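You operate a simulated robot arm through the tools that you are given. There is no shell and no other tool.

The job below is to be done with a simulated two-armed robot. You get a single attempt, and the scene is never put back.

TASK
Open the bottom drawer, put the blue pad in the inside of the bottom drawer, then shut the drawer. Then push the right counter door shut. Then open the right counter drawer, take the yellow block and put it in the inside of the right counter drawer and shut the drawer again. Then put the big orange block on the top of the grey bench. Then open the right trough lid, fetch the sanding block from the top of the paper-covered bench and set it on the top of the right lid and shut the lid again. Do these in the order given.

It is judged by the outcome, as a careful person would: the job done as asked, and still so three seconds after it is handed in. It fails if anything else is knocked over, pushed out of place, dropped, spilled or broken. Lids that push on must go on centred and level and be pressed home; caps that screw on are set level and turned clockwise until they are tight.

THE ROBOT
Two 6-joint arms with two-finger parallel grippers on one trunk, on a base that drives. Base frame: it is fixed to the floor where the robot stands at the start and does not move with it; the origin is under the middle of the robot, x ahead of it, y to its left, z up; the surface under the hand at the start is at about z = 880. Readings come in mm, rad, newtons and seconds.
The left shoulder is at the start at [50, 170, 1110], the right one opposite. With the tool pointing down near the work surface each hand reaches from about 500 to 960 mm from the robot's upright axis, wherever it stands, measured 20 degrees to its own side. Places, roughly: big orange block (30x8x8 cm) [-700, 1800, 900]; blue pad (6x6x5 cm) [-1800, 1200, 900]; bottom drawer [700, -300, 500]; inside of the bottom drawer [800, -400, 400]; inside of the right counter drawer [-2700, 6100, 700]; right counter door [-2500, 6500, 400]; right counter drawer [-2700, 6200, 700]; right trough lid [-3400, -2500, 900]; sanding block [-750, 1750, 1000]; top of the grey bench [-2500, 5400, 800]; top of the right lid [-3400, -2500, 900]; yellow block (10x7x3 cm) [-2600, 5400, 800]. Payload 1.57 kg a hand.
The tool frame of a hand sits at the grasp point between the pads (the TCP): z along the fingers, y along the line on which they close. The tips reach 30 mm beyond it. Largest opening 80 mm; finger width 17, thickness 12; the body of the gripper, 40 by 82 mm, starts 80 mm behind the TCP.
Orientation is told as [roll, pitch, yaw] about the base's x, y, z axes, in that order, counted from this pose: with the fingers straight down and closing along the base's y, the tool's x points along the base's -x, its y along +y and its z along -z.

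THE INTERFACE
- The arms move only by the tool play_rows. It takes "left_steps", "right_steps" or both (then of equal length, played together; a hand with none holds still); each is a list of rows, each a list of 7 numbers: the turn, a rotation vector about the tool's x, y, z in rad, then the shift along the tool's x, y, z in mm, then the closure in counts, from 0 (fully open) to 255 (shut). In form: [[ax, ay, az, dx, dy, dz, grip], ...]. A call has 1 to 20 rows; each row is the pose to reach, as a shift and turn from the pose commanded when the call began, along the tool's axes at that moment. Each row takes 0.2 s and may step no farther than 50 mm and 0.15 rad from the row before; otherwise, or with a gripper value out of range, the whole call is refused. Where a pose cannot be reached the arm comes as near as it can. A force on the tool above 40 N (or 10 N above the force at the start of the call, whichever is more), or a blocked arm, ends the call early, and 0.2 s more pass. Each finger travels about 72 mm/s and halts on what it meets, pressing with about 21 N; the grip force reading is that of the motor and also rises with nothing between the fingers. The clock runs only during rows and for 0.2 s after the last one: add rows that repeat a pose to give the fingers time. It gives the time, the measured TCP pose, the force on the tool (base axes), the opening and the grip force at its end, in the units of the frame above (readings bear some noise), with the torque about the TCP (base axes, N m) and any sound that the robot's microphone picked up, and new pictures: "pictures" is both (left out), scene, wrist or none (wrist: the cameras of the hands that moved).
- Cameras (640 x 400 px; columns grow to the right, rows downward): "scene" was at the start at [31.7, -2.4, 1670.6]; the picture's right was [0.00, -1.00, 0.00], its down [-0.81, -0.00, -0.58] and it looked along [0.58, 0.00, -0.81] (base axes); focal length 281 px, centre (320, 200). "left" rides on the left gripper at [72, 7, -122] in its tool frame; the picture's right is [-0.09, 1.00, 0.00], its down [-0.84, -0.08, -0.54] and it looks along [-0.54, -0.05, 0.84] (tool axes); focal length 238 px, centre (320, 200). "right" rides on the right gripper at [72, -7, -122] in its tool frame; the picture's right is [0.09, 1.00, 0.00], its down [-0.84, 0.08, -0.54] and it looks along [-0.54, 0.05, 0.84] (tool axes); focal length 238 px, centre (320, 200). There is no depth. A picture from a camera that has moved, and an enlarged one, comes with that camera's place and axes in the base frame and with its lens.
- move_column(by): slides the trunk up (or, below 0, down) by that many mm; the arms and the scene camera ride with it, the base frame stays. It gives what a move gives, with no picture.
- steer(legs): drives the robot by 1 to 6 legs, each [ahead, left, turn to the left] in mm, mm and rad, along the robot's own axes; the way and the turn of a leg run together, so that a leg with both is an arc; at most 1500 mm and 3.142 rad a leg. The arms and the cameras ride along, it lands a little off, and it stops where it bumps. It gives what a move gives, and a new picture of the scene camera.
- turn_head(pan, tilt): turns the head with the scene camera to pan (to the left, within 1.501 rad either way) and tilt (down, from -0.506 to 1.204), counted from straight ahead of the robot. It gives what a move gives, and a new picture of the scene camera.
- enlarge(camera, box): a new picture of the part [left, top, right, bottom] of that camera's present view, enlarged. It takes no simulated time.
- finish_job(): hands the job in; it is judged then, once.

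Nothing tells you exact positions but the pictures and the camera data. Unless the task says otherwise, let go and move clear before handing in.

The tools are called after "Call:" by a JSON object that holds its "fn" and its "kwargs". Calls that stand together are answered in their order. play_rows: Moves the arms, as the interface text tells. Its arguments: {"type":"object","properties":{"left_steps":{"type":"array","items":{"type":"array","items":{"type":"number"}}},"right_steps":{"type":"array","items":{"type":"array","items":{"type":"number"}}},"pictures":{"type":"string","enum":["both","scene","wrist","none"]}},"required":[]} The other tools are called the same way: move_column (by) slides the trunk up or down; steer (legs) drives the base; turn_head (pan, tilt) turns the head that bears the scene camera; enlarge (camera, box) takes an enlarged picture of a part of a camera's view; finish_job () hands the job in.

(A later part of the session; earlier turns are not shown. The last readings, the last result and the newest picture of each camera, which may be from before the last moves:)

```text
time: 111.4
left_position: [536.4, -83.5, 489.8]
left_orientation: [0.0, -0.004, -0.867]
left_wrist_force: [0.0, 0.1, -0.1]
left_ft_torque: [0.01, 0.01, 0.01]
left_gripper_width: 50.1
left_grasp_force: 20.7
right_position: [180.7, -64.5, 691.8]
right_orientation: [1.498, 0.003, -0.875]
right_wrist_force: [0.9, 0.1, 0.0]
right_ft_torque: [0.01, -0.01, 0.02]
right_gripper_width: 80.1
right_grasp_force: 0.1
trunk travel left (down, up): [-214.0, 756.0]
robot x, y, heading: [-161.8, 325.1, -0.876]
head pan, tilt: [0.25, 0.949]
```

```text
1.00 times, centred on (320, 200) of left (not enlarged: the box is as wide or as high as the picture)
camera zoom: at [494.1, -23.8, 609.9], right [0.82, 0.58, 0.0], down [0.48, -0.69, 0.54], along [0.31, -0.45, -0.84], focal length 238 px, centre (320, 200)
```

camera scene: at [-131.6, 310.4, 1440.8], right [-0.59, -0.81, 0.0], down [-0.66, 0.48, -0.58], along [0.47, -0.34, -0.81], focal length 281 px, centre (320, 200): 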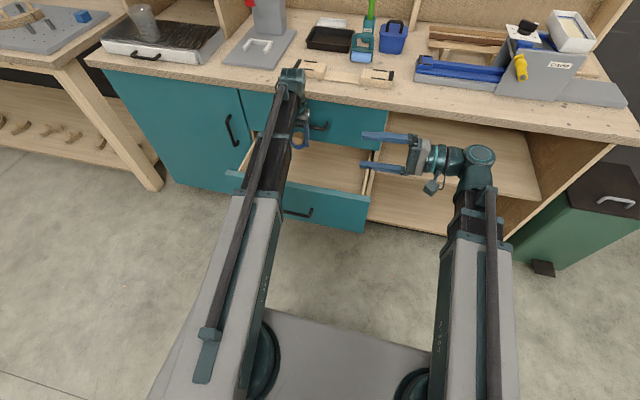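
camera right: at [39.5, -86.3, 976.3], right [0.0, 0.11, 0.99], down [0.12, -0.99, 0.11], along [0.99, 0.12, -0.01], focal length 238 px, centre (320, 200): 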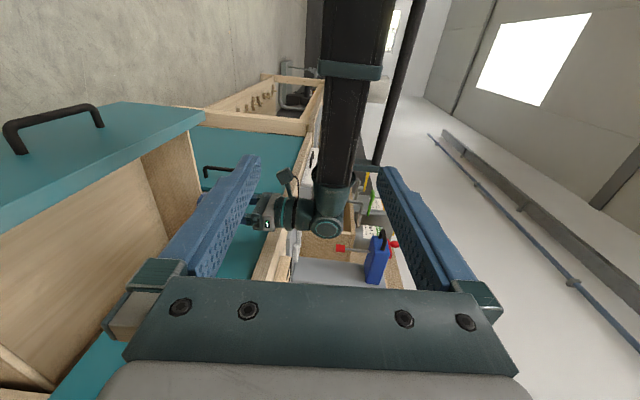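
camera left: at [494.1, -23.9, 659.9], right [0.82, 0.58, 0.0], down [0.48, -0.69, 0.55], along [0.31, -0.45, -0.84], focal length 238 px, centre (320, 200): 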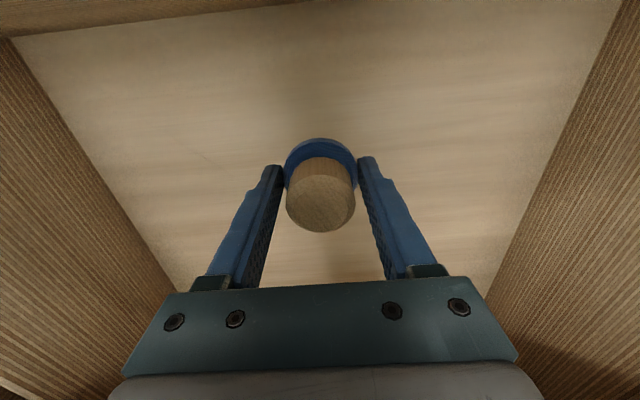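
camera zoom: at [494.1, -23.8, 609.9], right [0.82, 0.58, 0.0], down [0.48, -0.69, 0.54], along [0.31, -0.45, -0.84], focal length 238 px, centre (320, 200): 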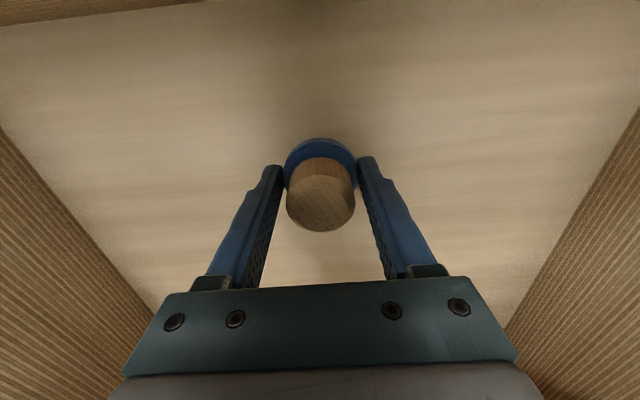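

The floor appears to be about 40–50 mm below the pad. I'll lower 30 mm and then in small steps until contact.

Call:
{"fn": "move_column", "kwargs": {"by": -30}}

Call:
{"fn": "move_column", "kwargs": {"by": -8}}

Call:
{"fn": "enlarge", "kwargs": {"camera": "left", "box": [0, 0, 640, 400]}}

```text
time: 112.2
left_position: [537.0, -83.1, 459.3]
left_orientation: [0.0, -0.004, -0.865]
left_wrist_force: [-0.2, 0.2, -0.9]
left_ft_torque: [-0.02, 0.02, -0.01]
left_gripper_width: 50.0
left_grasp_force: 21.1
right_position: [180.2, -63.9, 662.4]
right_orientation: [1.497, 0.004, -0.877]
right_wrist_force: [-0.1, 0.8, 0.4]
right_ft_torque: [0.01, 0.0, 0.0]
right_gripper_width: 80.3
right_grasp_force: 0.1
trunk travel left (down, up): [-184.0, 786.0]
robot x, y, heading: [-163.5, 325.3, -0.881]
head pan, tilt: [0.25, 0.949]
```

```text
time: 112.8
left_position: [537.3, -84.8, 451.5]
left_orientation: [0.001, -0.003, -0.866]
left_wrist_force: [1.1, 0.9, 11.5]
left_ft_torque: [-0.1, -0.07, -0.05]
left_gripper_width: 49.9
left_grasp_force: 20.8
right_position: [180.9, -64.9, 654.3]
right_orientation: [1.497, 0.001, -0.875]
right_wrist_force: [0.2, -0.2, 0.0]
right_ft_torque: [-0.01, -0.02, 0.01]
right_gripper_width: 79.8
right_grasp_force: 0.1
trunk travel left (down, up): [-176.0, 794.0]
robot x, y, heading: [-156.9, 327.5, -0.878]
head pan, tilt: [0.25, 0.949]
```

```text
1.00 times, centred on (320, 200) of left (not enlarged: the box is as wide or as high as the picture)
camera zoom: at [493.9, -23.6, 572.7], right [0.82, 0.58, 0.0], down [0.48, -0.69, 0.55], along [0.31, -0.45, -0.84], focal length 238 px, centre (320, 200)
```

zoom: 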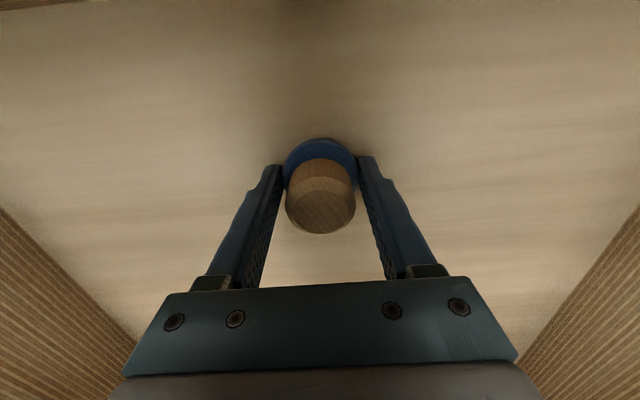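

The pad is on the drawer floor (11 N with almost no torque). I'll release it and rise out.

Call:
{"fn": "play_rows", "kwargs": {"left_steps": [[0, 0, 0, 0, 0, 0, 120], [0, 0, 0, 0, 0, 0, 60], [0, 0, 0, 0, 0, 0, 0], [0, 0, 0, 0, 0, 0, 0], [0, 0, 0, 0, 0, 0, 0]], "pictures": "none"}}

Call:
{"fn": "move_column", "kwargs": {"by": 120}}

Call:
{"fn": "enlarge", "kwargs": {"camera": "left", "box": [0, 0, 640, 400]}}

```text
time: 114.0
left_position: [536.9, -83.8, 451.3]
left_orientation: [0.0, -0.005, -0.867]
left_wrist_force: [-0.3, 0.3, 0.0]
left_ft_torque: [0.01, -0.03, -0.01]
left_gripper_width: 79.9
left_grasp_force: 0.1
right_position: [178.7, -63.0, 656.4]
right_orientation: [1.498, 0.005, -0.874]
right_wrist_force: [0.6, -0.5, 0.3]
right_ft_torque: [0.01, 0.0, -0.04]
right_gripper_width: 79.8
right_grasp_force: 0.0
trunk travel left (down, up): [-176.0, 794.0]
robot x, y, heading: [-163.3, 326.4, -0.877]
head pan, tilt: [0.25, 0.949]
```

```text
time: 115.5
left_position: [538.2, -84.2, 570.8]
left_orientation: [0.0, -0.003, -0.866]
left_wrist_force: [-0.4, 0.4, 0.5]
left_ft_torque: [-0.01, 0.01, 0.02]
left_gripper_width: 80.1
left_grasp_force: 0.1
right_position: [179.8, -64.9, 774.2]
right_orientation: [1.498, 0.004, -0.877]
right_wrist_force: [0.1, 0.2, 0.2]
right_ft_torque: [0.0, 0.01, 0.02]
right_gripper_width: 79.7
right_grasp_force: 0.0
trunk travel left (down, up): [-296.0, 674.0]
robot x, y, heading: [-163.7, 323.2, -0.876]
head pan, tilt: [0.25, 0.949]
```

```text
1.00 times, centred on (320, 200) of left (not enlarged: the box is as wide or as high as the picture)
camera zoom: at [494.1, -23.9, 691.9], right [0.82, 0.58, 0.0], down [0.48, -0.69, 0.54], along [0.31, -0.45, -0.84], focal length 238 px, centre (320, 200)
```

zoom: 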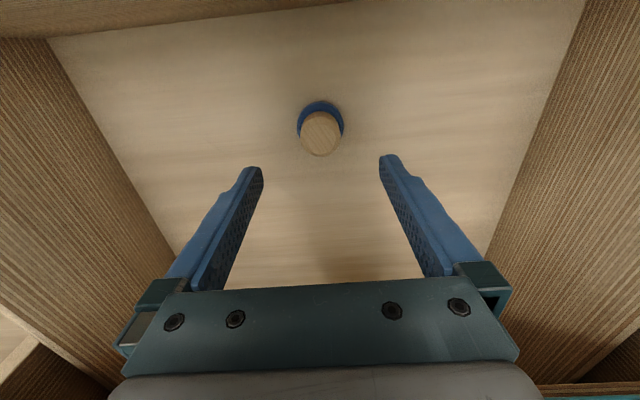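

The pad stands upright in the drawer. Now I'll raise the hand clear, back off, and prepare to push the drawer shut with horizontal closed fingers.

Call:
{"fn": "move_column", "kwargs": {"by": 110}}

Call:
{"fn": "steer", "kwargs": {"legs": [[-450, 0, 0]]}}

Call:
{"fn": "play_rows", "kwargs": {"left_steps": [[0, -0.143, 0, -29.5, 0, -2.1, 50], [0, -0.286, 0, -58.4, 0, -8.4, 100], [0, -0.428, 0, -85.9, 0, -18.7, 150], [0, -0.571, 0, -111.9, 0, -32.8, 200], [0, -0.714, 0, -135.6, 0, -50.5, 255], [0, -0.857, 0, -156.5, 0, -71.4, 255], [0, -1.0, 0, -174.2, 0, -95.2, 255], [0, -1.142, 0, -188.3, 0, -120.9, 255], [0, -1.285, 0, -198.6, 0, -148.6, 255], [0, -1.428, 0, -204.9, 0, -177.5, 255], [0, -1.56, 0, -207, 0, -205, 255]], "pictures": "scene"}}

```text
time: 116.9
left_position: [536.6, -83.8, 681.2]
left_orientation: [0.0, -0.004, -0.866]
left_wrist_force: [0.4, -0.3, 0.3]
left_ft_torque: [0.02, 0.0, -0.02]
left_gripper_width: 80.2
left_grasp_force: 0.0
right_position: [180.7, -63.8, 884.3]
right_orientation: [1.497, 0.003, -0.877]
right_wrist_force: [0.9, -0.1, 0.7]
right_ft_torque: [0.0, -0.01, 0.0]
right_gripper_width: 80.0
right_grasp_force: 0.1
trunk travel left (down, up): [-406.0, 564.0]
robot x, y, heading: [-163.6, 325.8, -0.877]
head pan, tilt: [0.25, 0.949]
```

```text
time: 119.6
left_position: [247.3, 260.3, 681.0]
left_orientation: [0.0, -0.004, -0.867]
left_wrist_force: [1.1, 0.0, 0.7]
left_ft_torque: [-0.02, 0.01, 0.04]
left_gripper_width: 80.0
left_grasp_force: 0.0
right_position: [-109.4, 281.1, 883.2]
right_orientation: [1.499, 0.003, -0.88]
right_wrist_force: [-0.2, -1.5, -0.1]
right_ft_torque: [-0.02, -0.01, -0.01]
right_gripper_width: 80.1
right_grasp_force: 0.1
trunk travel left (down, up): [-406.0, 564.0]
robot x, y, heading: [-452.5, 670.9, -0.881]
head pan, tilt: [0.25, 0.949]
camera scene: at [-419.4, 656.8, 1351.4], right [-0.59, -0.81, 0.0], down [-0.66, 0.48, -0.58], along [0.47, -0.34, -0.81], focal length 281 px, centre (320, 200)
```

scene: 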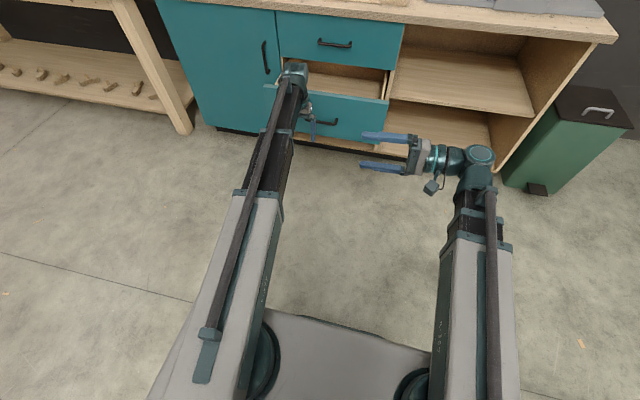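

```text
time: 122.0
left_position: [379.8, 104.1, 892.0]
left_orientation: [-0.014, -1.528, -0.859]
left_wrist_force: [0.7, 0.7, -0.3]
left_ft_torque: [0.02, -0.01, -0.01]
left_gripper_width: 0.1
left_grasp_force: 20.9
left hand out of reach, approached as far as the arm can: row 6, 7, 8, 9, 10, 11
right_position: [-109.1, 281.4, 884.7]
right_orientation: [1.498, 0.003, -0.877]
right_wrist_force: [-0.3, 1.0, 0.1]
right_ft_torque: [0.01, 0.03, 0.01]
right_gripper_width: 79.9
right_grasp_force: 0.1
trunk travel left (down, up): [-406.0, 564.0]
robot x, y, heading: [-452.7, 668.1, -0.878]
head pan, tilt: [0.25, 0.949]
camera scene: at [-419.5, 656.9, 1351.4], right [-0.59, -0.81, 0.0], down [-0.66, 0.48, -0.58], along [0.47, -0.34, -0.81], focal length 281 px, centre (320, 200)
```

scene: 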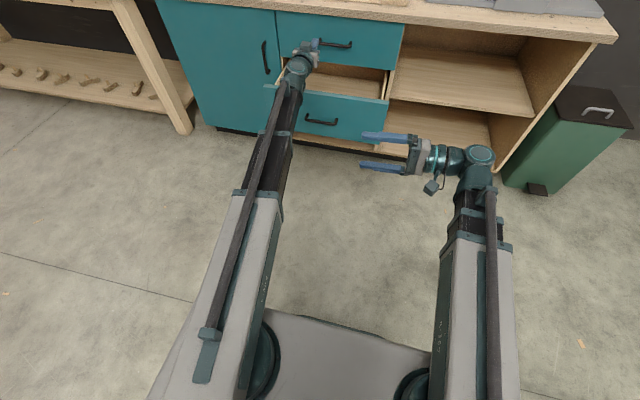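

The closed fingers now point at the drawer. I'll lower to just above the handle bar and drive forward to push it in.

Call:
{"fn": "move_column", "kwargs": {"by": -340}}

Call:
{"fn": "steer", "kwargs": {"legs": [[150, 0, 0]]}}

```text
time: 125.3
left_position: [379.3, 102.8, 551.2]
left_orientation: [-0.003, -1.526, -0.87]
left_wrist_force: [-1.3, -0.1, 0.2]
left_ft_torque: [-0.02, 0.02, 0.02]
left_gripper_width: 0.0
left_grasp_force: 21.0
right_position: [-108.9, 282.1, 543.8]
right_orientation: [1.497, 0.002, -0.88]
right_wrist_force: [-0.4, 0.2, -1.1]
right_ft_torque: [0.0, -0.03, 0.01]
right_gripper_width: 79.7
right_grasp_force: 0.1
trunk travel left (down, up): [-66.0, 904.0]
robot x, y, heading: [-456.6, 671.4, -0.879]
head pan, tilt: [0.25, 0.949]
```

```text
time: 126.7
left_position: [476.8, -10.9, 551.8]
left_orientation: [-0.002, -1.53, -0.869]
left_wrist_force: [0.2, 0.9, 0.1]
left_ft_torque: [-0.04, -0.04, 0.0]
left_gripper_width: 0.0
left_grasp_force: 20.9
right_position: [-13.4, 166.9, 545.5]
right_orientation: [1.497, 0.003, -0.878]
right_wrist_force: [-0.1, -0.7, 0.8]
right_ft_torque: [0.02, -0.04, -0.01]
right_gripper_width: 79.8
right_grasp_force: 0.1
trunk travel left (down, up): [-66.0, 904.0]
robot x, y, heading: [-357.8, 556.7, -0.881]
head pan, tilt: [0.25, 0.949]
camera scene: at [-324.0, 541.9, 1011.4], right [-0.59, -0.81, 0.0], down [-0.66, 0.48, -0.58], along [0.47, -0.34, -0.81], focal length 281 px, centre (320, 200)
```

scene: 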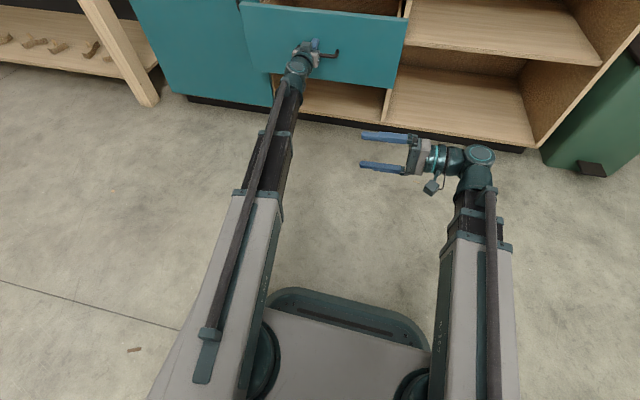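

The drawer is moving with little force. I'll continue.

Call:
{"fn": "steer", "kwargs": {"legs": [[150, 0, 0]]}}

Call:
{"fn": "steer", "kwargs": {"legs": [[20, 0, 0]]}}

```text
time: 128.1
left_position: [571.9, -125.6, 550.1]
left_orientation: [-0.003, -1.527, -0.868]
left_wrist_force: [-0.1, -0.1, 0.5]
left_ft_torque: [0.05, 0.02, -0.01]
left_gripper_width: 0.1
left_grasp_force: 20.8
right_position: [83.4, 53.0, 544.3]
right_orientation: [1.498, 0.003, -0.877]
right_wrist_force: [0.2, -0.2, -0.6]
right_ft_torque: [0.05, -0.01, 0.02]
right_gripper_width: 79.9
right_grasp_force: 0.2
trunk travel left (down, up): [-66.0, 904.0]
robot x, y, heading: [-259.2, 443.0, -0.874]
head pan, tilt: [0.25, 0.949]
camera scene: at [-229.0, 427.7, 1011.4], right [-0.59, -0.81, 0.0], down [-0.66, 0.48, -0.58], along [0.47, -0.34, -0.81], focal length 281 px, centre (320, 200)
```

scene: 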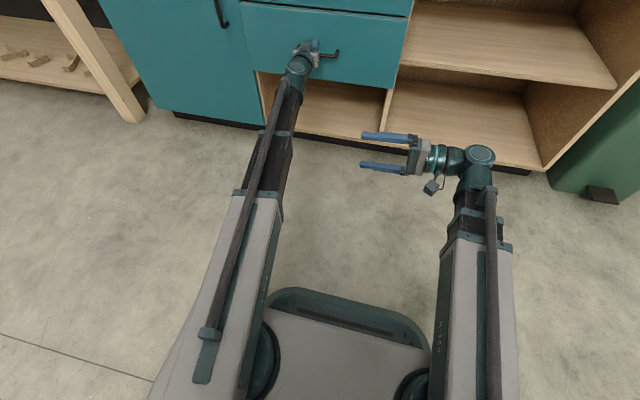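

```text
time: 128.9
left_position: [584.1, -140.0, 550.9]
left_orientation: [-0.006, -1.527, -0.867]
left_wrist_force: [0.6, 0.3, -0.2]
left_ft_torque: [0.0, 0.01, 0.03]
left_gripper_width: 0.0
left_grasp_force: 20.7
right_position: [94.8, 36.5, 544.2]
right_orientation: [1.498, 0.003, -0.876]
right_wrist_force: [-0.4, 0.2, 0.5]
right_ft_torque: [0.02, -0.01, 0.0]
right_gripper_width: 80.1
right_grasp_force: 0.2
trunk travel left (down, up): [-66.0, 904.0]
robot x, y, heading: [-245.3, 425.4, -0.878]
head pan, tilt: [0.25, 0.949]
camera scene: at [-216.2, 412.3, 1011.4], right [-0.59, -0.81, 0.0], down [-0.66, 0.48, -0.58], along [0.47, -0.34, -0.81], focal length 281 px, centre (320, 200)
```

scene: 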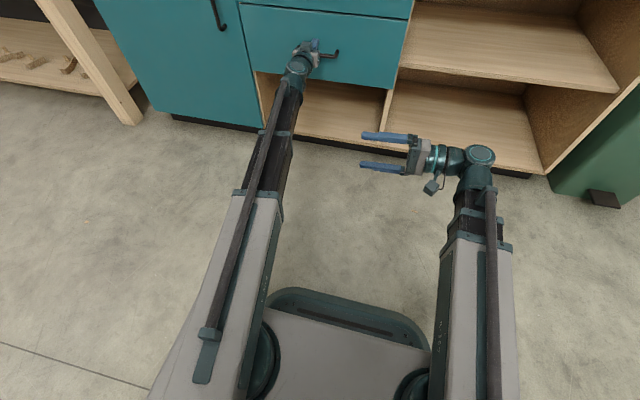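

I'm nearly at the closed position. I'll push the last bit with the arm while watching the force.

Call:
{"fn": "play_rows", "kwargs": {"left_steps": [[0, 0, 0, 0, 0, 4, 255], [0, 0, 0, 0, 0, 8, 255], [0, 0, 0, 0, 0, 11, 255], [0, 0, 0, 0, 0, 14, 255], [0, 0, 0, 0, 0, 17, 255], [0, 0, 0, 0, 0, 20, 255]], "pictures": "none"}}

Call:
{"fn": "enlarge", "kwargs": {"camera": "scene", "box": [200, 0, 440, 150]}}

```text
time: 129.7
left_position: [588.3, -144.2, 551.1]
left_orientation: [0.016, -1.525, -0.891]
left_wrist_force: [-2.2, 3.1, 0.5]
left_ft_torque: [0.01, -0.05, 0.02]
left_gripper_width: 0.0
left_grasp_force: 21.0
right_position: [94.5, 38.8, 544.0]
right_orientation: [1.499, 0.001, -0.875]
right_wrist_force: [0.4, 0.4, 0.3]
right_ft_torque: [0.01, -0.02, 0.01]
right_gripper_width: 80.2
right_grasp_force: 0.1
trunk travel left (down, up): [-66.0, 904.0]
robot x, y, heading: [-247.8, 427.5, -0.874]
head pan, tilt: [0.25, 0.949]
stopped in row 4 (left hand): the force on the tool passed its limit at 46 N (the readings are from after the stop); the commanded pose is now the measured one
```

```text
2.67 times, centred on (320, 75) of scene
camera zoom: at [-216.7, 412.9, 1011.5], right [-0.59, -0.81, 0.0], down [-0.66, 0.48, -0.58], along [0.47, -0.34, -0.81], focal length 748 px, centre (320, 533)
```

zoom: 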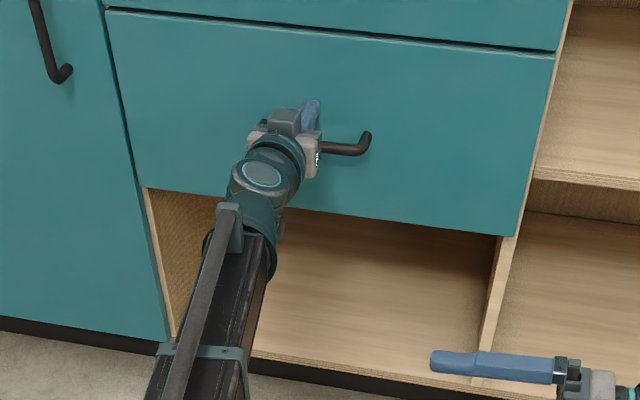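

The bottom drawer is flush and shut. I'll back off, raise the trunk, bring both hands back to pointing down, and then head toward the far grey bench.

Call:
{"fn": "steer", "kwargs": {"legs": [[-200, 0, 0]]}}

Call:
{"fn": "move_column", "kwargs": {"by": 400}}

Call:
{"fn": "move_column", "kwargs": {"by": 300}}

Call:
{"fn": "play_rows", "kwargs": {"right_steps": [[0.143, 0, 0, 0, -29.3, -4.2, 0], [0.286, 0, 0, 0, -57.6, -12.5, 0], [0.429, 0, 0, 0, -84.5, -24.7, 0], [0.572, 0, 0, 0, -109.4, -40.9, 0], [0.715, 0, 0, 0, -131.8, -60.2, 0], [0.858, 0, 0, 0, -151.2, -82.5, 0], [1.0, 0, 0, 0, -167, -107.3, 0], [1.143, 0, 0, 0, -179.3, -134.1, 0], [1.286, 0, 0, 0, -187.6, -162.5, 0], [1.429, 0, 0, 0, -191.9, -191.8, 0], [1.5, 0, 0, 0, -192.4, -206.5, 0]], "left_steps": [[0, 0.143, 0, 29.3, 0, -4.2, 200], [0, 0.286, 0, 57.6, 0, -12.5, 100], [0, 0.429, 0, 84.5, 0, -24.7, 0], [0, 0.572, 0, 109.4, 0, -40.9, 0], [0, 0.715, 0, 131.8, 0, -60.2, 0], [0, 0.858, 0, 151.2, 0, -82.5, 0], [0, 1.0, 0, 167, 0, -107.3, 0], [0, 1.143, 0, 179.3, 0, -134.1, 0], [0, 1.286, 0, 187.6, 0, -162.5, 0], [0, 1.429, 0, 191.9, 0, -191.8, 0], [0, 1.525, 0, 200, 0, -206.5, 0]], "pictures": "scene"}}

```text
time: 131.3
left_position: [459.7, 10.4, 551.1]
left_orientation: [0.011, -1.526, -0.882]
left_wrist_force: [-0.8, -0.4, 0.0]
left_ft_torque: [0.01, -0.03, -0.05]
left_gripper_width: 0.1
left_grasp_force: 20.4
right_position: [-34.1, 193.1, 544.6]
right_orientation: [1.498, 0.002, -0.873]
right_wrist_force: [0.3, -1.2, 0.2]
right_ft_torque: [-0.01, -0.03, -0.01]
right_gripper_width: 79.8
right_grasp_force: 0.0
trunk travel left (down, up): [-66.0, 904.0]
robot x, y, heading: [-375.3, 584.0, -0.876]
head pan, tilt: [0.25, 0.949]
camera scene: at [-346.0, 567.9, 1011.4], right [-0.59, -0.81, 0.0], down [-0.66, 0.48, -0.58], along [0.47, -0.34, -0.81], focal length 281 px, centre (320, 200)
```

scene: 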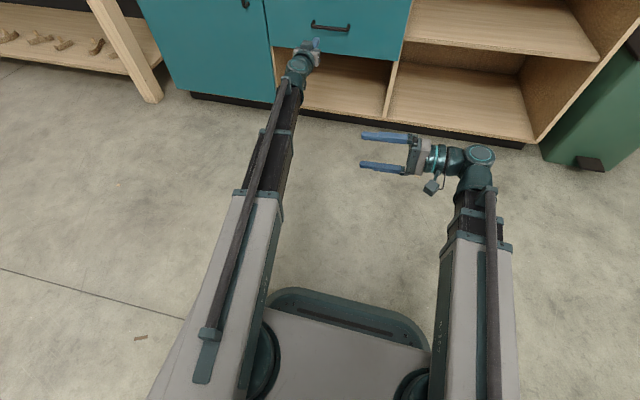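

```text
time: 135.2
left_position: [460.8, 10.8, 949.6]
left_orientation: [0.01, -1.527, -0.882]
left_wrist_force: [-0.3, 0.8, -0.2]
left_ft_torque: [-0.02, 0.02, 0.05]
left_gripper_width: 0.2
left_grasp_force: 20.5
right_position: [-32.9, 193.9, 944.5]
right_orientation: [1.497, 0.002, -0.873]
right_wrist_force: [0.0, -0.8, -0.1]
right_ft_torque: [0.01, 0.02, 0.03]
right_gripper_width: 79.9
right_grasp_force: 0.0
trunk travel left (down, up): [-466.0, 504.0]
robot x, y, heading: [-378.7, 578.4, -0.873]
head pan, tilt: [0.25, 0.949]
```

```text
time: 138.2
left_position: [461.5, 11.8, 1250.3]
left_orientation: [0.01, -1.524, -0.884]
left_wrist_force: [0.0, -0.4, 0.1]
left_ft_torque: [0.0, -0.03, -0.01]
left_gripper_width: 0.0
left_grasp_force: 21.0
right_position: [-33.4, 193.6, 1244.2]
right_orientation: [1.497, 0.004, -0.874]
right_wrist_force: [0.0, 0.5, 0.6]
right_ft_torque: [0.01, 0.0, -0.01]
right_gripper_width: 80.1
right_grasp_force: 0.1
trunk travel left (down, up): [-766.0, 204.0]
robot x, y, heading: [-378.5, 580.6, -0.873]
head pan, tilt: [0.25, 0.949]
```

```text
time: 140.6
left_position: [322.1, 176.3, 1040.6]
left_orientation: [0.001, 0.004, -0.87]
left_wrist_force: [-0.4, -0.6, 0.4]
left_ft_torque: [0.01, 0.02, 0.02]
left_gripper_width: 79.9
left_grasp_force: 0.1
left hand out of reach, approached as far as the arm can: row 2, 3, 4, 5, 6, 7, 8, 9, 10, 11
right_position: [-203.4, 53.5, 1040.1]
right_orientation: [-0.005, 0.003, -0.873]
right_wrist_force: [0.0, 0.3, 0.2]
right_ft_torque: [0.03, -0.01, -0.02]
right_gripper_width: 79.7
right_grasp_force: 0.0
right hand out of reach, approached as far as the arm can: row 2, 3, 4, 5, 6, 7, 8, 9, 10, 11
trunk travel left (down, up): [-766.0, 204.0]
robot x, y, heading: [-376.5, 581.9, -0.871]
head pan, tilt: [0.25, 0.949]
camera scene: at [-345.9, 567.8, 1711.4], right [-0.59, -0.81, 0.0], down [-0.66, 0.48, -0.58], along [0.47, -0.34, -0.81], focal length 281 px, centre (320, 200)
```

scene: 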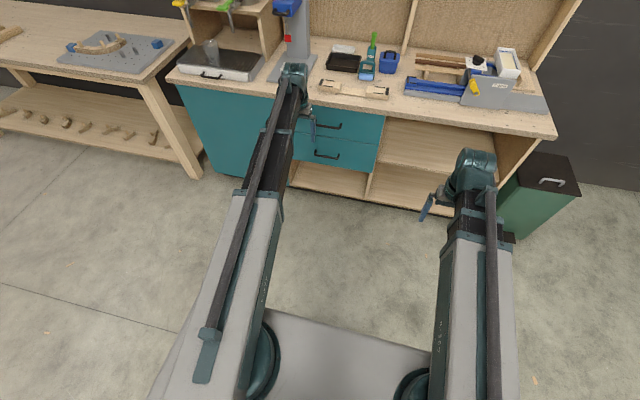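

The drawer is shut. I'll turn around and strafe along the aisle past the paper-covered bench's end.

Call:
{"fn": "steer", "kwargs": {"legs": [[0, 0, 3.137], [100, 0, 0], [-100, -1500, 0]]}}

Call:
{"fn": "turn_head", "kwargs": {"pan": 0, "tilt": 0.3}}

```text
refused: leg 3 is longer than a leg can be; nothing moved
```

```text
time: 141.6
left_position: [322.5, 175.4, 1039.5]
left_orientation: [0.0, 0.0, -0.871]
left_wrist_force: [0.6, -0.4, -0.1]
left_ft_torque: [0.0, 0.0, 0.02]
left_gripper_width: 79.8
left_grasp_force: 0.1
right_position: [-203.3, 53.1, 1040.5]
right_orientation: [-0.001, 0.002, -0.874]
right_wrist_force: [0.0, -0.4, 0.6]
right_ft_torque: [0.0, 0.01, 0.02]
right_gripper_width: 79.9
right_grasp_force: 0.0
trunk travel left (down, up): [-766.0, 204.0]
robot x, y, heading: [-376.8, 581.0, -0.87]
head pan, tilt: [0.0, 0.3]
camera scene: at [-345.1, 538.8, 1767.2], right [-0.77, -0.64, 0.0], down [-0.19, 0.23, -0.95], along [0.61, -0.73, -0.3], focal length 281 px, centre (320, 200)
```

scene: 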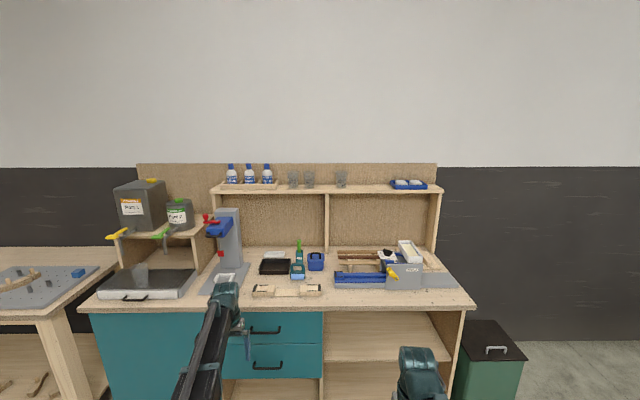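

Call:
{"fn": "steer", "kwargs": {"legs": [[0, 0, 3.137], [0, -1450, 0]]}}

Call:
{"fn": "enlarge", "kwargs": {"camera": "scene", "box": [0, 100, 400, 350]}}

```text
time: 156.1
left_position: [53.1, 1905.3, 1040.3]
left_orientation: [-0.001, 0.002, 2.255]
left_wrist_force: [-1.0, 0.2, 0.3]
left_ft_torque: [0.02, -0.02, 0.0]
left_gripper_width: 79.7
left_grasp_force: 0.1
right_position: [578.8, 2022.7, 1040.5]
right_orientation: [-0.003, 0.002, 2.255]
right_wrist_force: [0.4, -0.4, 0.3]
right_ft_torque: [0.02, -0.01, -0.03]
right_gripper_width: 80.0
right_grasp_force: 0.0
trunk travel left (down, up): [-766.0, 204.0]
robot x, y, heading: [743.0, 1489.3, 2.251]
head pan, tilt: [0.0, 0.3]
camera scene: at [710.9, 1528.5, 1767.3], right [0.78, 0.63, 0.0], down [0.19, -0.23, -0.96], along [-0.6, 0.74, -0.3], focal length 281 px, centre (320, 200)
```

scene: 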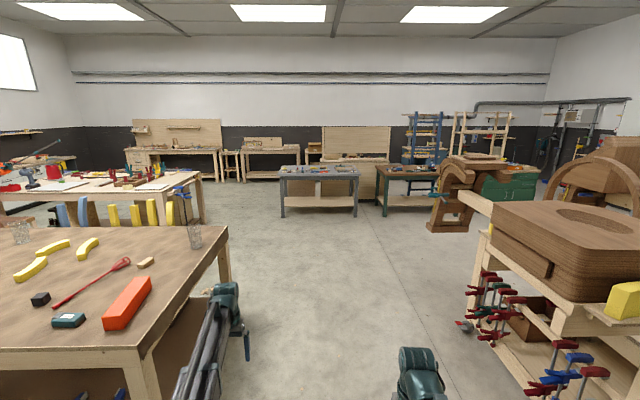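

```text
1.60 times, centred on (200, 225) of scene
camera zoom: at [710.9, 1528.5, 1767.3], right [0.78, 0.63, 0.0], down [0.19, -0.23, -0.96], along [-0.6, 0.74, -0.3], focal length 449 px, centre (512, 160)
```

zoom: 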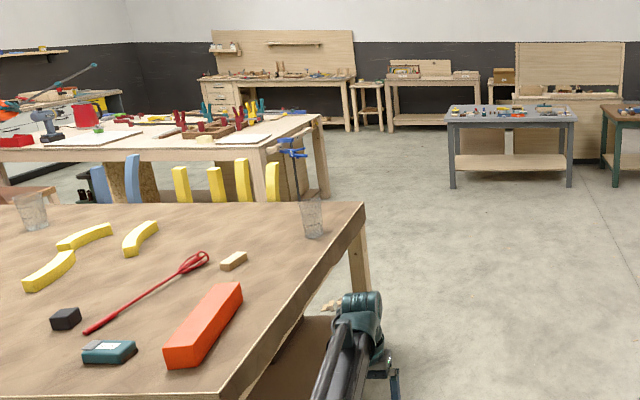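

I can see the grey bench ahead with the wooden counter behind it, and the corridor between is clear. I'll drive ahead and look closer.

Call:
{"fn": "steer", "kwargs": {"legs": [[1450, 0, 0.015], [1300, 0, 0]]}}

Call:
{"fn": "enlarge", "kwargs": {"camera": "scene", "box": [140, 60, 540, 310]}}

```text
time: 169.4
left_position: [-1702.7, 4006.2, 1041.5]
left_orientation: [0.0, -0.001, 2.27]
left_wrist_force: [0.4, 0.0, -0.8]
left_ft_torque: [0.0, 0.02, 0.01]
left_gripper_width: 80.1
left_grasp_force: 0.0
right_position: [-1178.1, 4128.8, 1040.7]
right_orientation: [-0.002, 0.003, 2.267]
right_wrist_force: [0.0, -0.2, 0.3]
right_ft_torque: [0.02, 0.03, -0.01]
right_gripper_width: 80.1
right_grasp_force: 0.0
trunk travel left (down, up): [-766.0, 204.0]
robot x, y, heading: [-1000.4, 3596.0, 2.265]
head pan, tilt: [0.0, 0.3]
camera scene: at [-1038.7, 3637.7, 1767.2], right [0.77, 0.64, 0.0], down [0.19, -0.23, -0.96], along [-0.61, 0.73, -0.3], focal length 281 px, centre (320, 200)
```

scene: 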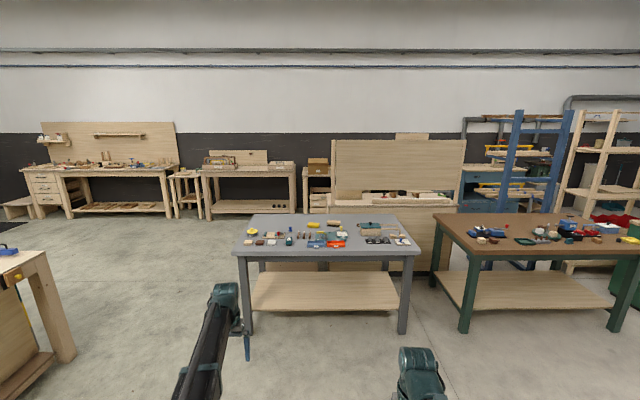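

```text
1.60 times, centred on (340, 185) of scene
camera zoom: at [-1038.7, 3637.7, 1767.2], right [0.77, 0.64, 0.0], down [0.19, -0.23, -0.96], along [-0.61, 0.73, -0.3], focal length 449 px, centre (288, 224)
```

zoom: 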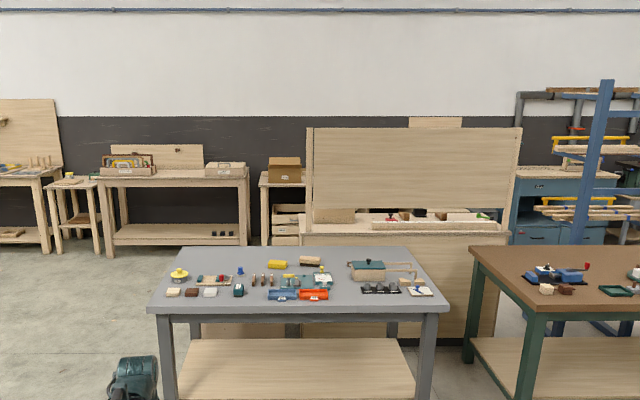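

I'm seeing this counter's back panel, so its door and drawer are on the far side. I'll drive around the grey bench's left end through the gap.

Call:
{"fn": "steer", "kwargs": {"legs": [[0, 1200, 0], [1200, 0, 0]]}}

Call:
{"fn": "turn_head", "kwargs": {"pan": -0.5, "tilt": 0.4}}

```text
time: 174.6
left_position: [-2535.9, 3280.6, 1040.8]
left_orientation: [0.001, 0.0, 2.353]
left_wrist_force: [0.4, -0.5, -0.1]
left_ft_torque: [-0.01, 0.01, -0.04]
left_gripper_width: 80.1
left_grasp_force: 0.0
right_position: [-2022.5, 3447.0, 1040.5]
right_orientation: [-0.003, 0.004, 2.352]
right_wrist_force: [-0.3, -0.5, -0.1]
right_ft_torque: [0.0, 0.03, 0.02]
right_gripper_width: 80.2
right_grasp_force: 0.0
trunk travel left (down, up): [-766.0, 204.0]
robot x, y, heading: [-1803.2, 2935.7, 2.352]
head pan, tilt: [0.0, 0.3]
stopped in leg 1: the robot was blocked; the commanded pose is now the measured one
camera scene: at [-1842.7, 2970.0, 1767.3], right [0.71, 0.7, 0.0], down [0.21, -0.21, -0.96], along [-0.67, 0.68, -0.3], focal length 281 px, centre (320, 200)
```

scene: 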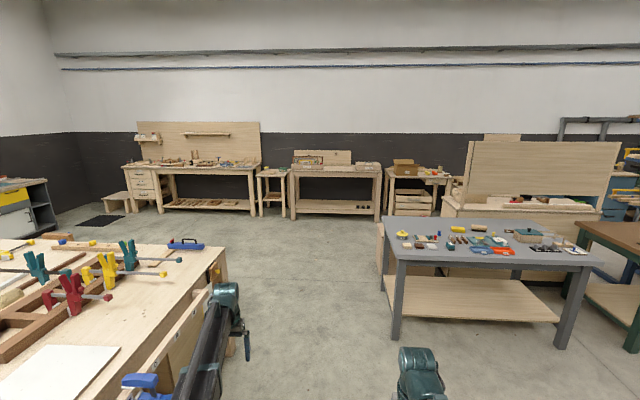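

```text
time: 175.5
left_position: [-2535.7, 3280.6, 1041.1]
left_orientation: [0.0, 0.0, 2.353]
left_wrist_force: [-0.5, 0.2, 0.5]
left_ft_torque: [-0.02, -0.02, 0.01]
left_gripper_width: 80.1
left_grasp_force: 0.0
right_position: [-2023.0, 3445.9, 1038.8]
right_orientation: [-0.003, 0.004, 2.349]
right_wrist_force: [0.4, 0.3, -0.2]
right_ft_torque: [0.01, 0.04, -0.02]
right_gripper_width: 79.8
right_grasp_force: 0.0
trunk travel left (down, up): [-766.0, 204.0]
robot x, y, heading: [-1805.1, 2934.2, 2.352]
head pan, tilt: [-0.499, 0.4]
camera scene: at [-1803.3, 2992.4, 1758.0], right [0.96, 0.28, 0.0], down [0.11, -0.37, -0.92], along [-0.26, 0.88, -0.39], focal length 281 px, centre (320, 200)
```

scene: 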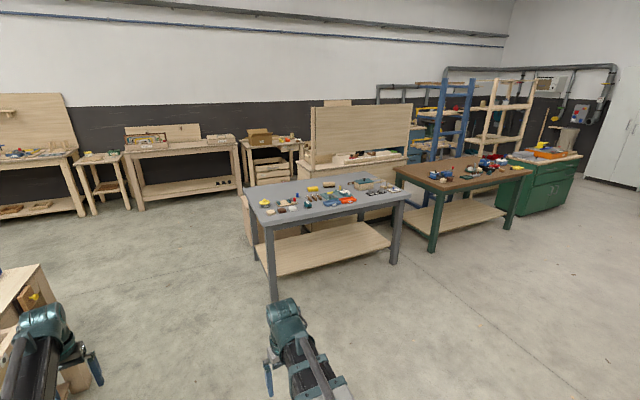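

The robot was blocked on its left. I'll look to the left and down to see what it touched before moving.

Call:
{"fn": "turn_head", "kwargs": {"pan": 1.3, "tilt": 0.8}}

Call:
{"fn": "turn_head", "kwargs": {"pan": 0.7, "tilt": 0.9}}

```text
time: 177.3
left_position: [-2536.3, 3282.0, 1041.0]
left_orientation: [0.0, 0.001, 2.356]
left_wrist_force: [0.3, 0.1, -0.3]
left_ft_torque: [0.02, 0.0, 0.01]
left_gripper_width: 80.3
left_grasp_force: 0.1
right_position: [-2023.2, 3447.0, 1041.3]
right_orientation: [-0.003, 0.002, 2.35]
right_wrist_force: [-0.2, 0.6, 0.0]
right_ft_torque: [-0.01, -0.03, -0.01]
right_gripper_width: 79.9
right_grasp_force: 0.1
trunk travel left (down, up): [-766.0, 204.0]
robot x, y, heading: [-1802.0, 2936.7, 2.353]
head pan, tilt: [1.3, 0.799]
camera scene: at [-1847.9, 2864.2, 1722.9], right [-0.49, 0.87, 0.0], down [0.63, 0.35, -0.7], along [-0.61, -0.34, -0.72], focal length 281 px, centre (320, 200)
```

scene: 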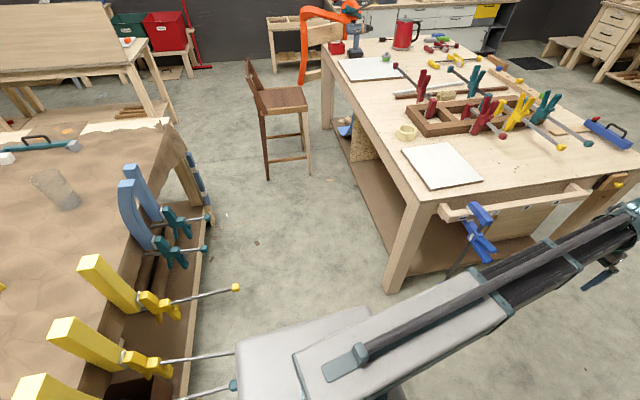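

```text
time: 178.3
left_position: [-2535.7, 3281.3, 1041.7]
left_orientation: [-0.001, -0.001, 2.354]
left_wrist_force: [0.7, 0.0, 0.3]
left_ft_torque: [0.02, -0.02, 0.0]
left_gripper_width: 79.9
left_grasp_force: 0.0
right_position: [-2022.9, 3447.9, 1040.9]
right_orientation: [-0.004, 0.002, 2.35]
right_wrist_force: [-0.3, 0.4, -0.5]
right_ft_torque: [-0.01, 0.01, -0.03]
right_gripper_width: 80.0
right_grasp_force: 0.0
trunk travel left (down, up): [-766.0, 204.0]
robot x, y, heading: [-1801.3, 2932.8, 2.351]
head pan, tilt: [0.7, 0.901]
camera scene: at [-1852.6, 2910.2, 1715.0], right [0.09, 1.0, 0.0], down [0.78, -0.07, -0.62], along [-0.62, 0.06, -0.78], focal length 281 px, centre (320, 200)
```

scene: 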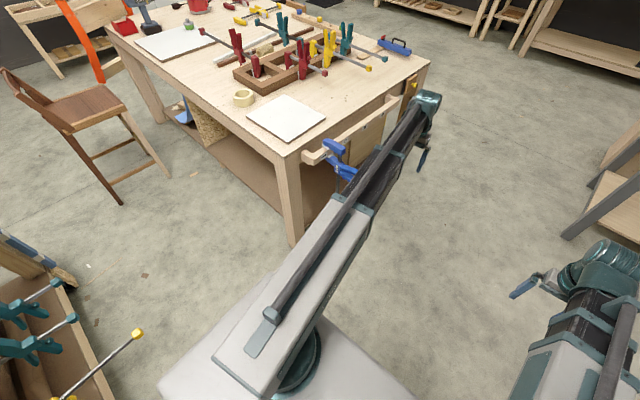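

The robot's rear corner touched the protruding clamp rods on the paper bench's far side. I'll drive forward away from them, straighten, and then continue through the gap.

Call:
{"fn": "steer", "kwargs": {"legs": [[450, 0, 0], [0, 0, -0.086]]}}

Call:
{"fn": "turn_head", "kwargs": {"pan": 0, "tilt": 0.5}}

Call:
{"fn": "turn_head", "kwargs": {"pan": 1.5, "tilt": 0.6}}

```text
time: 181.5
left_position: [-2821.2, 3663.0, 1041.1]
left_orientation: [-0.001, 0.0, 2.267]
left_wrist_force: [-0.2, 0.9, 0.1]
left_ft_torque: [0.01, 0.01, 0.03]
left_gripper_width: 80.2
left_grasp_force: 0.0
right_position: [-2296.2, 3785.7, 1040.7]
right_orientation: [-0.004, 0.004, 2.266]
right_wrist_force: [-0.4, -0.3, -0.4]
right_ft_torque: [-0.01, 0.0, 0.0]
right_gripper_width: 79.7
right_grasp_force: 0.0
trunk travel left (down, up): [-766.0, 204.0]
robot x, y, heading: [-2124.4, 3255.9, 2.266]
head pan, tilt: [0.7, 0.901]
camera scene: at [-2172.5, 3235.9, 1715.0], right [0.18, 0.98, 0.0], down [0.77, -0.14, -0.62], along [-0.61, 0.11, -0.78], focal length 281 px, centre (320, 200)
```

scene: 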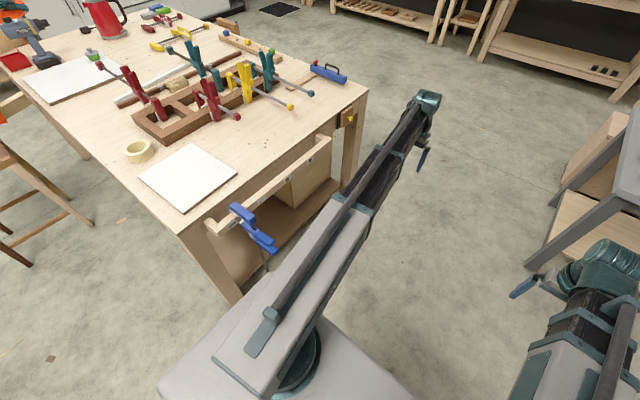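

```text
time: 182.6
left_position: [-2822.1, 3664.7, 1041.3]
left_orientation: [0.001, 0.001, 2.267]
left_wrist_force: [-0.1, 0.1, 0.1]
left_ft_torque: [0.01, -0.01, -0.01]
left_gripper_width: 79.9
left_grasp_force: 0.0
right_position: [-2296.1, 3785.8, 1040.9]
right_orientation: [-0.002, 0.003, 2.265]
right_wrist_force: [0.8, 0.2, -0.3]
right_ft_torque: [-0.02, -0.01, -0.05]
right_gripper_width: 80.0
right_grasp_force: 0.1
trunk travel left (down, up): [-766.0, 204.0]
robot x, y, heading: [-2126.4, 3254.2, 2.267]
head pan, tilt: [0.0, 0.499]
camera scene: at [-2156.8, 3292.3, 1748.8], right [0.77, 0.64, 0.0], down [0.31, -0.37, -0.88], along [-0.56, 0.67, -0.48], focal length 281 px, centre (320, 200)
```

scene: 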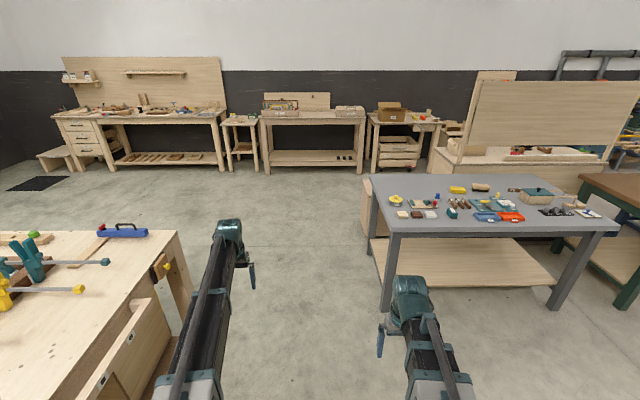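

```text
time: 184.2
left_position: [-2821.8, 3664.4, 1041.1]
left_orientation: [0.0, 0.001, 2.268]
left_wrist_force: [-0.1, -0.7, -0.2]
left_ft_torque: [0.0, -0.01, 0.01]
left_gripper_width: 79.8
left_grasp_force: 0.1
right_position: [-2296.7, 3784.7, 1041.4]
right_orientation: [-0.004, 0.004, 2.267]
right_wrist_force: [-0.7, -0.4, -1.2]
right_ft_torque: [0.03, 0.03, 0.04]
right_gripper_width: 80.1
right_grasp_force: 0.1
trunk travel left (down, up): [-766.0, 204.0]
robot x, y, heading: [-2123.7, 3253.4, 2.267]
head pan, tilt: [1.499, 0.6]
camera scene: at [-2170.3, 3170.9, 1739.8], right [-0.58, 0.81, 0.0], down [0.46, 0.33, -0.83], along [-0.67, -0.48, -0.56], focal length 281 px, centre (320, 200)
```

scene: 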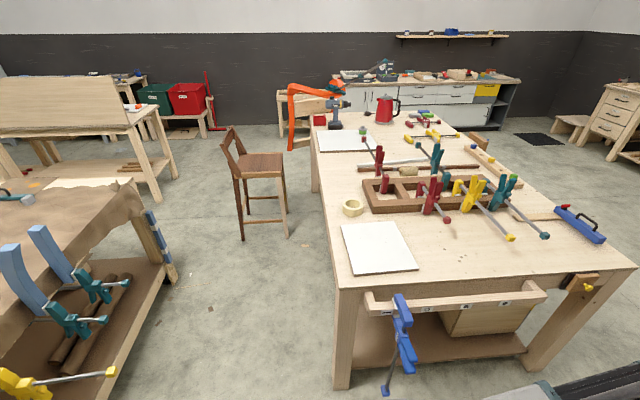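

The clamps look undisturbed. I'll look ahead once more at the space behind the grey bench before driving through.

Call:
{"fn": "turn_head", "kwargs": {"pan": -0.2, "tilt": 0.4}}

Call:
{"fn": "enlarge", "kwargs": {"camera": "scene", "box": [200, 80, 520, 280]}}

```text
time: 185.9
left_position: [-2820.5, 3663.3, 1039.5]
left_orientation: [0.001, 0.0, 2.267]
left_wrist_force: [-0.1, 0.5, 0.0]
left_ft_torque: [-0.01, 0.01, -0.03]
left_gripper_width: 80.0
left_grasp_force: 0.1
right_position: [-2296.7, 3785.8, 1040.4]
right_orientation: [-0.003, 0.003, 2.266]
right_wrist_force: [0.0, -0.2, -0.3]
right_ft_torque: [0.01, 0.01, -0.03]
right_gripper_width: 80.0
right_grasp_force: 0.1
trunk travel left (down, up): [-766.0, 204.0]
robot x, y, heading: [-2125.0, 3255.4, 2.266]
head pan, tilt: [-0.201, 0.4]
camera scene: at [-2142.5, 3304.0, 1758.0], right [0.88, 0.47, 0.0], down [0.18, -0.34, -0.92], along [-0.44, 0.81, -0.39], focal length 281 px, centre (320, 200)
```

scene: 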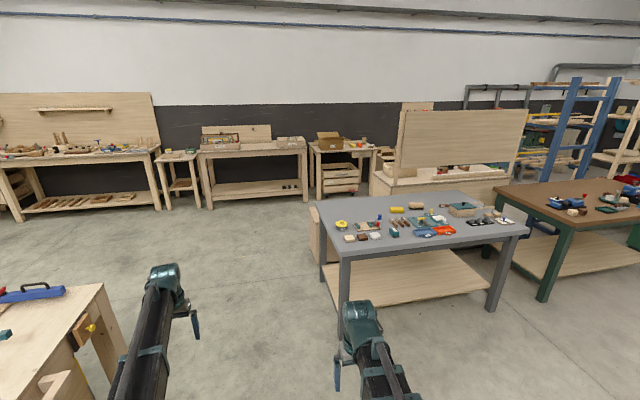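

```text
2.00 times, centred on (360, 180) of scene
camera zoom: at [-2142.5, 3304.0, 1758.0], right [0.88, 0.47, 0.0], down [0.18, -0.34, -0.92], along [-0.44, 0.81, -0.39], focal length 561 px, centre (240, 240)
```

zoom: 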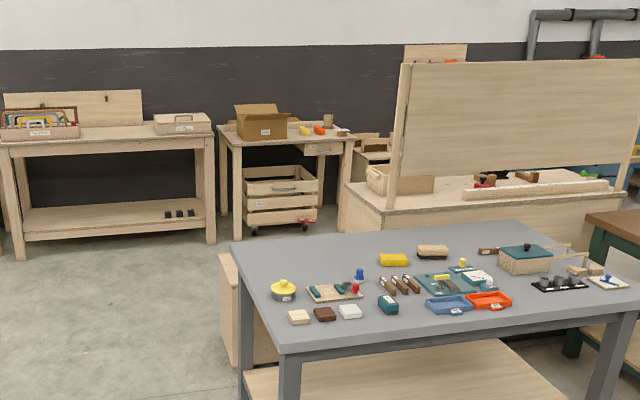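

The way ahead is clear. I'll drive forward past the grey bench and look to the right at the counter's front.

Call:
{"fn": "steer", "kwargs": {"legs": [[1400, 0, 0], [1400, 0, 0]]}}

Call:
{"fn": "turn_head", "kwargs": {"pan": -1.2, "tilt": 0.5}}

```text
time: 199.5
left_position: [-4634.3, 5799.9, 1039.3]
left_orientation: [0.0, 0.0, 2.278]
left_wrist_force: [0.4, 0.4, 0.0]
left_ft_torque: [0.0, -0.01, 0.01]
left_gripper_width: 80.2
left_grasp_force: 0.0
right_position: [-4111.0, 5928.0, 1041.0]
right_orientation: [-0.004, 0.004, 2.278]
right_wrist_force: [-0.3, 0.3, 0.1]
right_ft_torque: [0.01, 0.02, 0.0]
right_gripper_width: 80.2
right_grasp_force: 0.0
trunk travel left (down, up): [-766.0, 204.0]
robot x, y, heading: [-3931.5, 5398.4, 2.276]
head pan, tilt: [-0.201, 0.4]
camera scene: at [-3951.7, 5448.3, 1758.0], right [0.87, 0.48, 0.0], down [0.19, -0.34, -0.92], along [-0.45, 0.81, -0.39], focal length 281 px, centre (320, 200)
```

scene: 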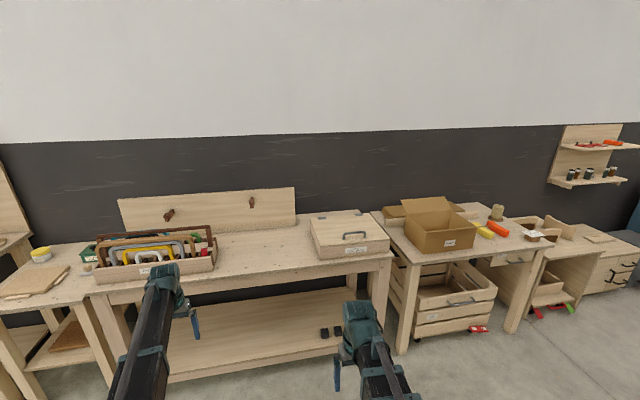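

```text
time: 200.8
left_position: [-4634.5, 5800.7, 1040.3]
left_orientation: [-0.001, -0.002, 2.277]
left_wrist_force: [0.4, 0.0, -0.3]
left_ft_torque: [0.01, 0.0, 0.02]
left_gripper_width: 79.9
left_grasp_force: 0.0
right_position: [-4111.0, 5927.2, 1040.7]
right_orientation: [-0.005, 0.003, 2.276]
right_wrist_force: [0.1, -0.2, -0.2]
right_ft_torque: [0.03, 0.01, 0.0]
right_gripper_width: 79.8
right_grasp_force: 0.0
trunk travel left (down, up): [-766.0, 204.0]
robot x, y, heading: [-3928.3, 5401.3, 2.279]
head pan, tilt: [-1.201, 0.499]
camera scene: at [-3863.5, 5447.2, 1748.9], right [0.88, -0.47, 0.0], down [-0.23, -0.42, -0.88], along [0.42, 0.77, -0.48], focal length 281 px, centre (320, 200)
```

scene: 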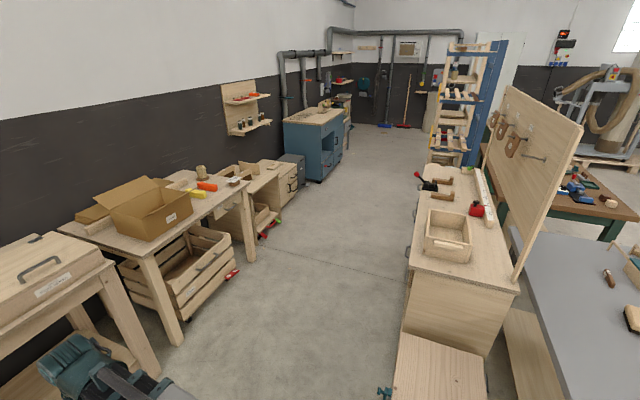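

Now I see the counter's front face along a corridor about 1.2 m wide. I'll zoom in on it.

Call:
{"fn": "enlarge", "kwargs": {"camera": "scene", "box": [340, 140, 540, 400]}}

Call:
{"fn": "turn_head", "kwargs": {"pan": -1.4, "tilt": 0.9}}

```text
1.54 times, centred on (440, 270) of scene
camera zoom: at [-3863.5, 5447.2, 1748.9], right [0.88, -0.47, 0.0], down [-0.23, -0.42, -0.88], along [0.42, 0.77, -0.48], focal length 432 px, centre (135, 92)
```

zoom: 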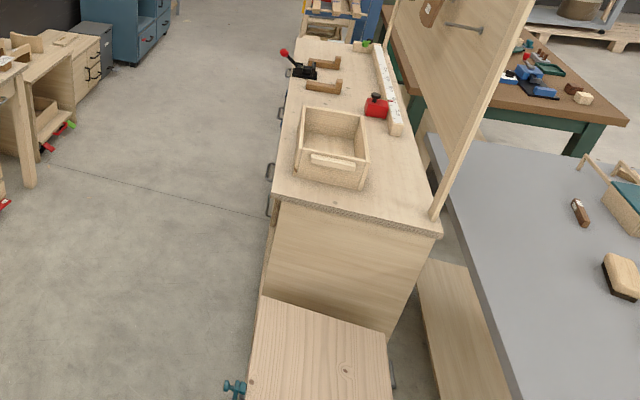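

```text
time: 201.7
left_position: [-4634.5, 5799.9, 1040.7]
left_orientation: [0.001, 0.0, 2.279]
left_wrist_force: [0.9, 0.5, -0.2]
left_ft_torque: [0.02, -0.01, -0.02]
left_gripper_width: 80.0
left_grasp_force: 0.1
right_position: [-4110.9, 5927.5, 1040.0]
right_orientation: [-0.005, 0.004, 2.278]
right_wrist_force: [-0.6, 0.2, -0.7]
right_ft_torque: [0.0, -0.03, -0.03]
right_gripper_width: 79.8
right_grasp_force: 0.2
trunk travel left (down, up): [-766.0, 204.0]
robot x, y, heading: [-3933.3, 5402.1, 2.282]
head pan, tilt: [-1.4, 0.901]
camera scene: at [-3858.3, 5425.2, 1715.1], right [0.77, -0.64, 0.0], down [-0.5, -0.6, -0.62], along [0.4, 0.48, -0.78], focal length 281 px, centre (320, 200)
```

scene: 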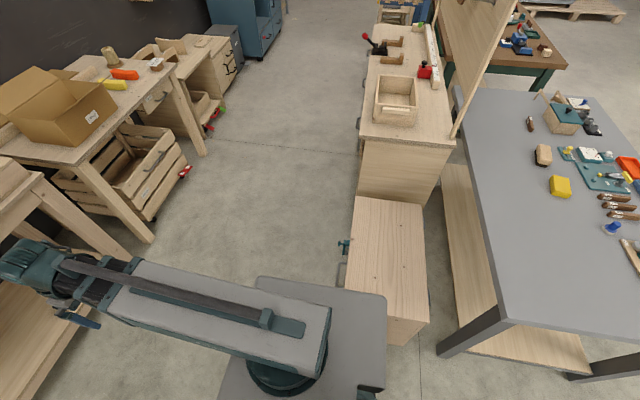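

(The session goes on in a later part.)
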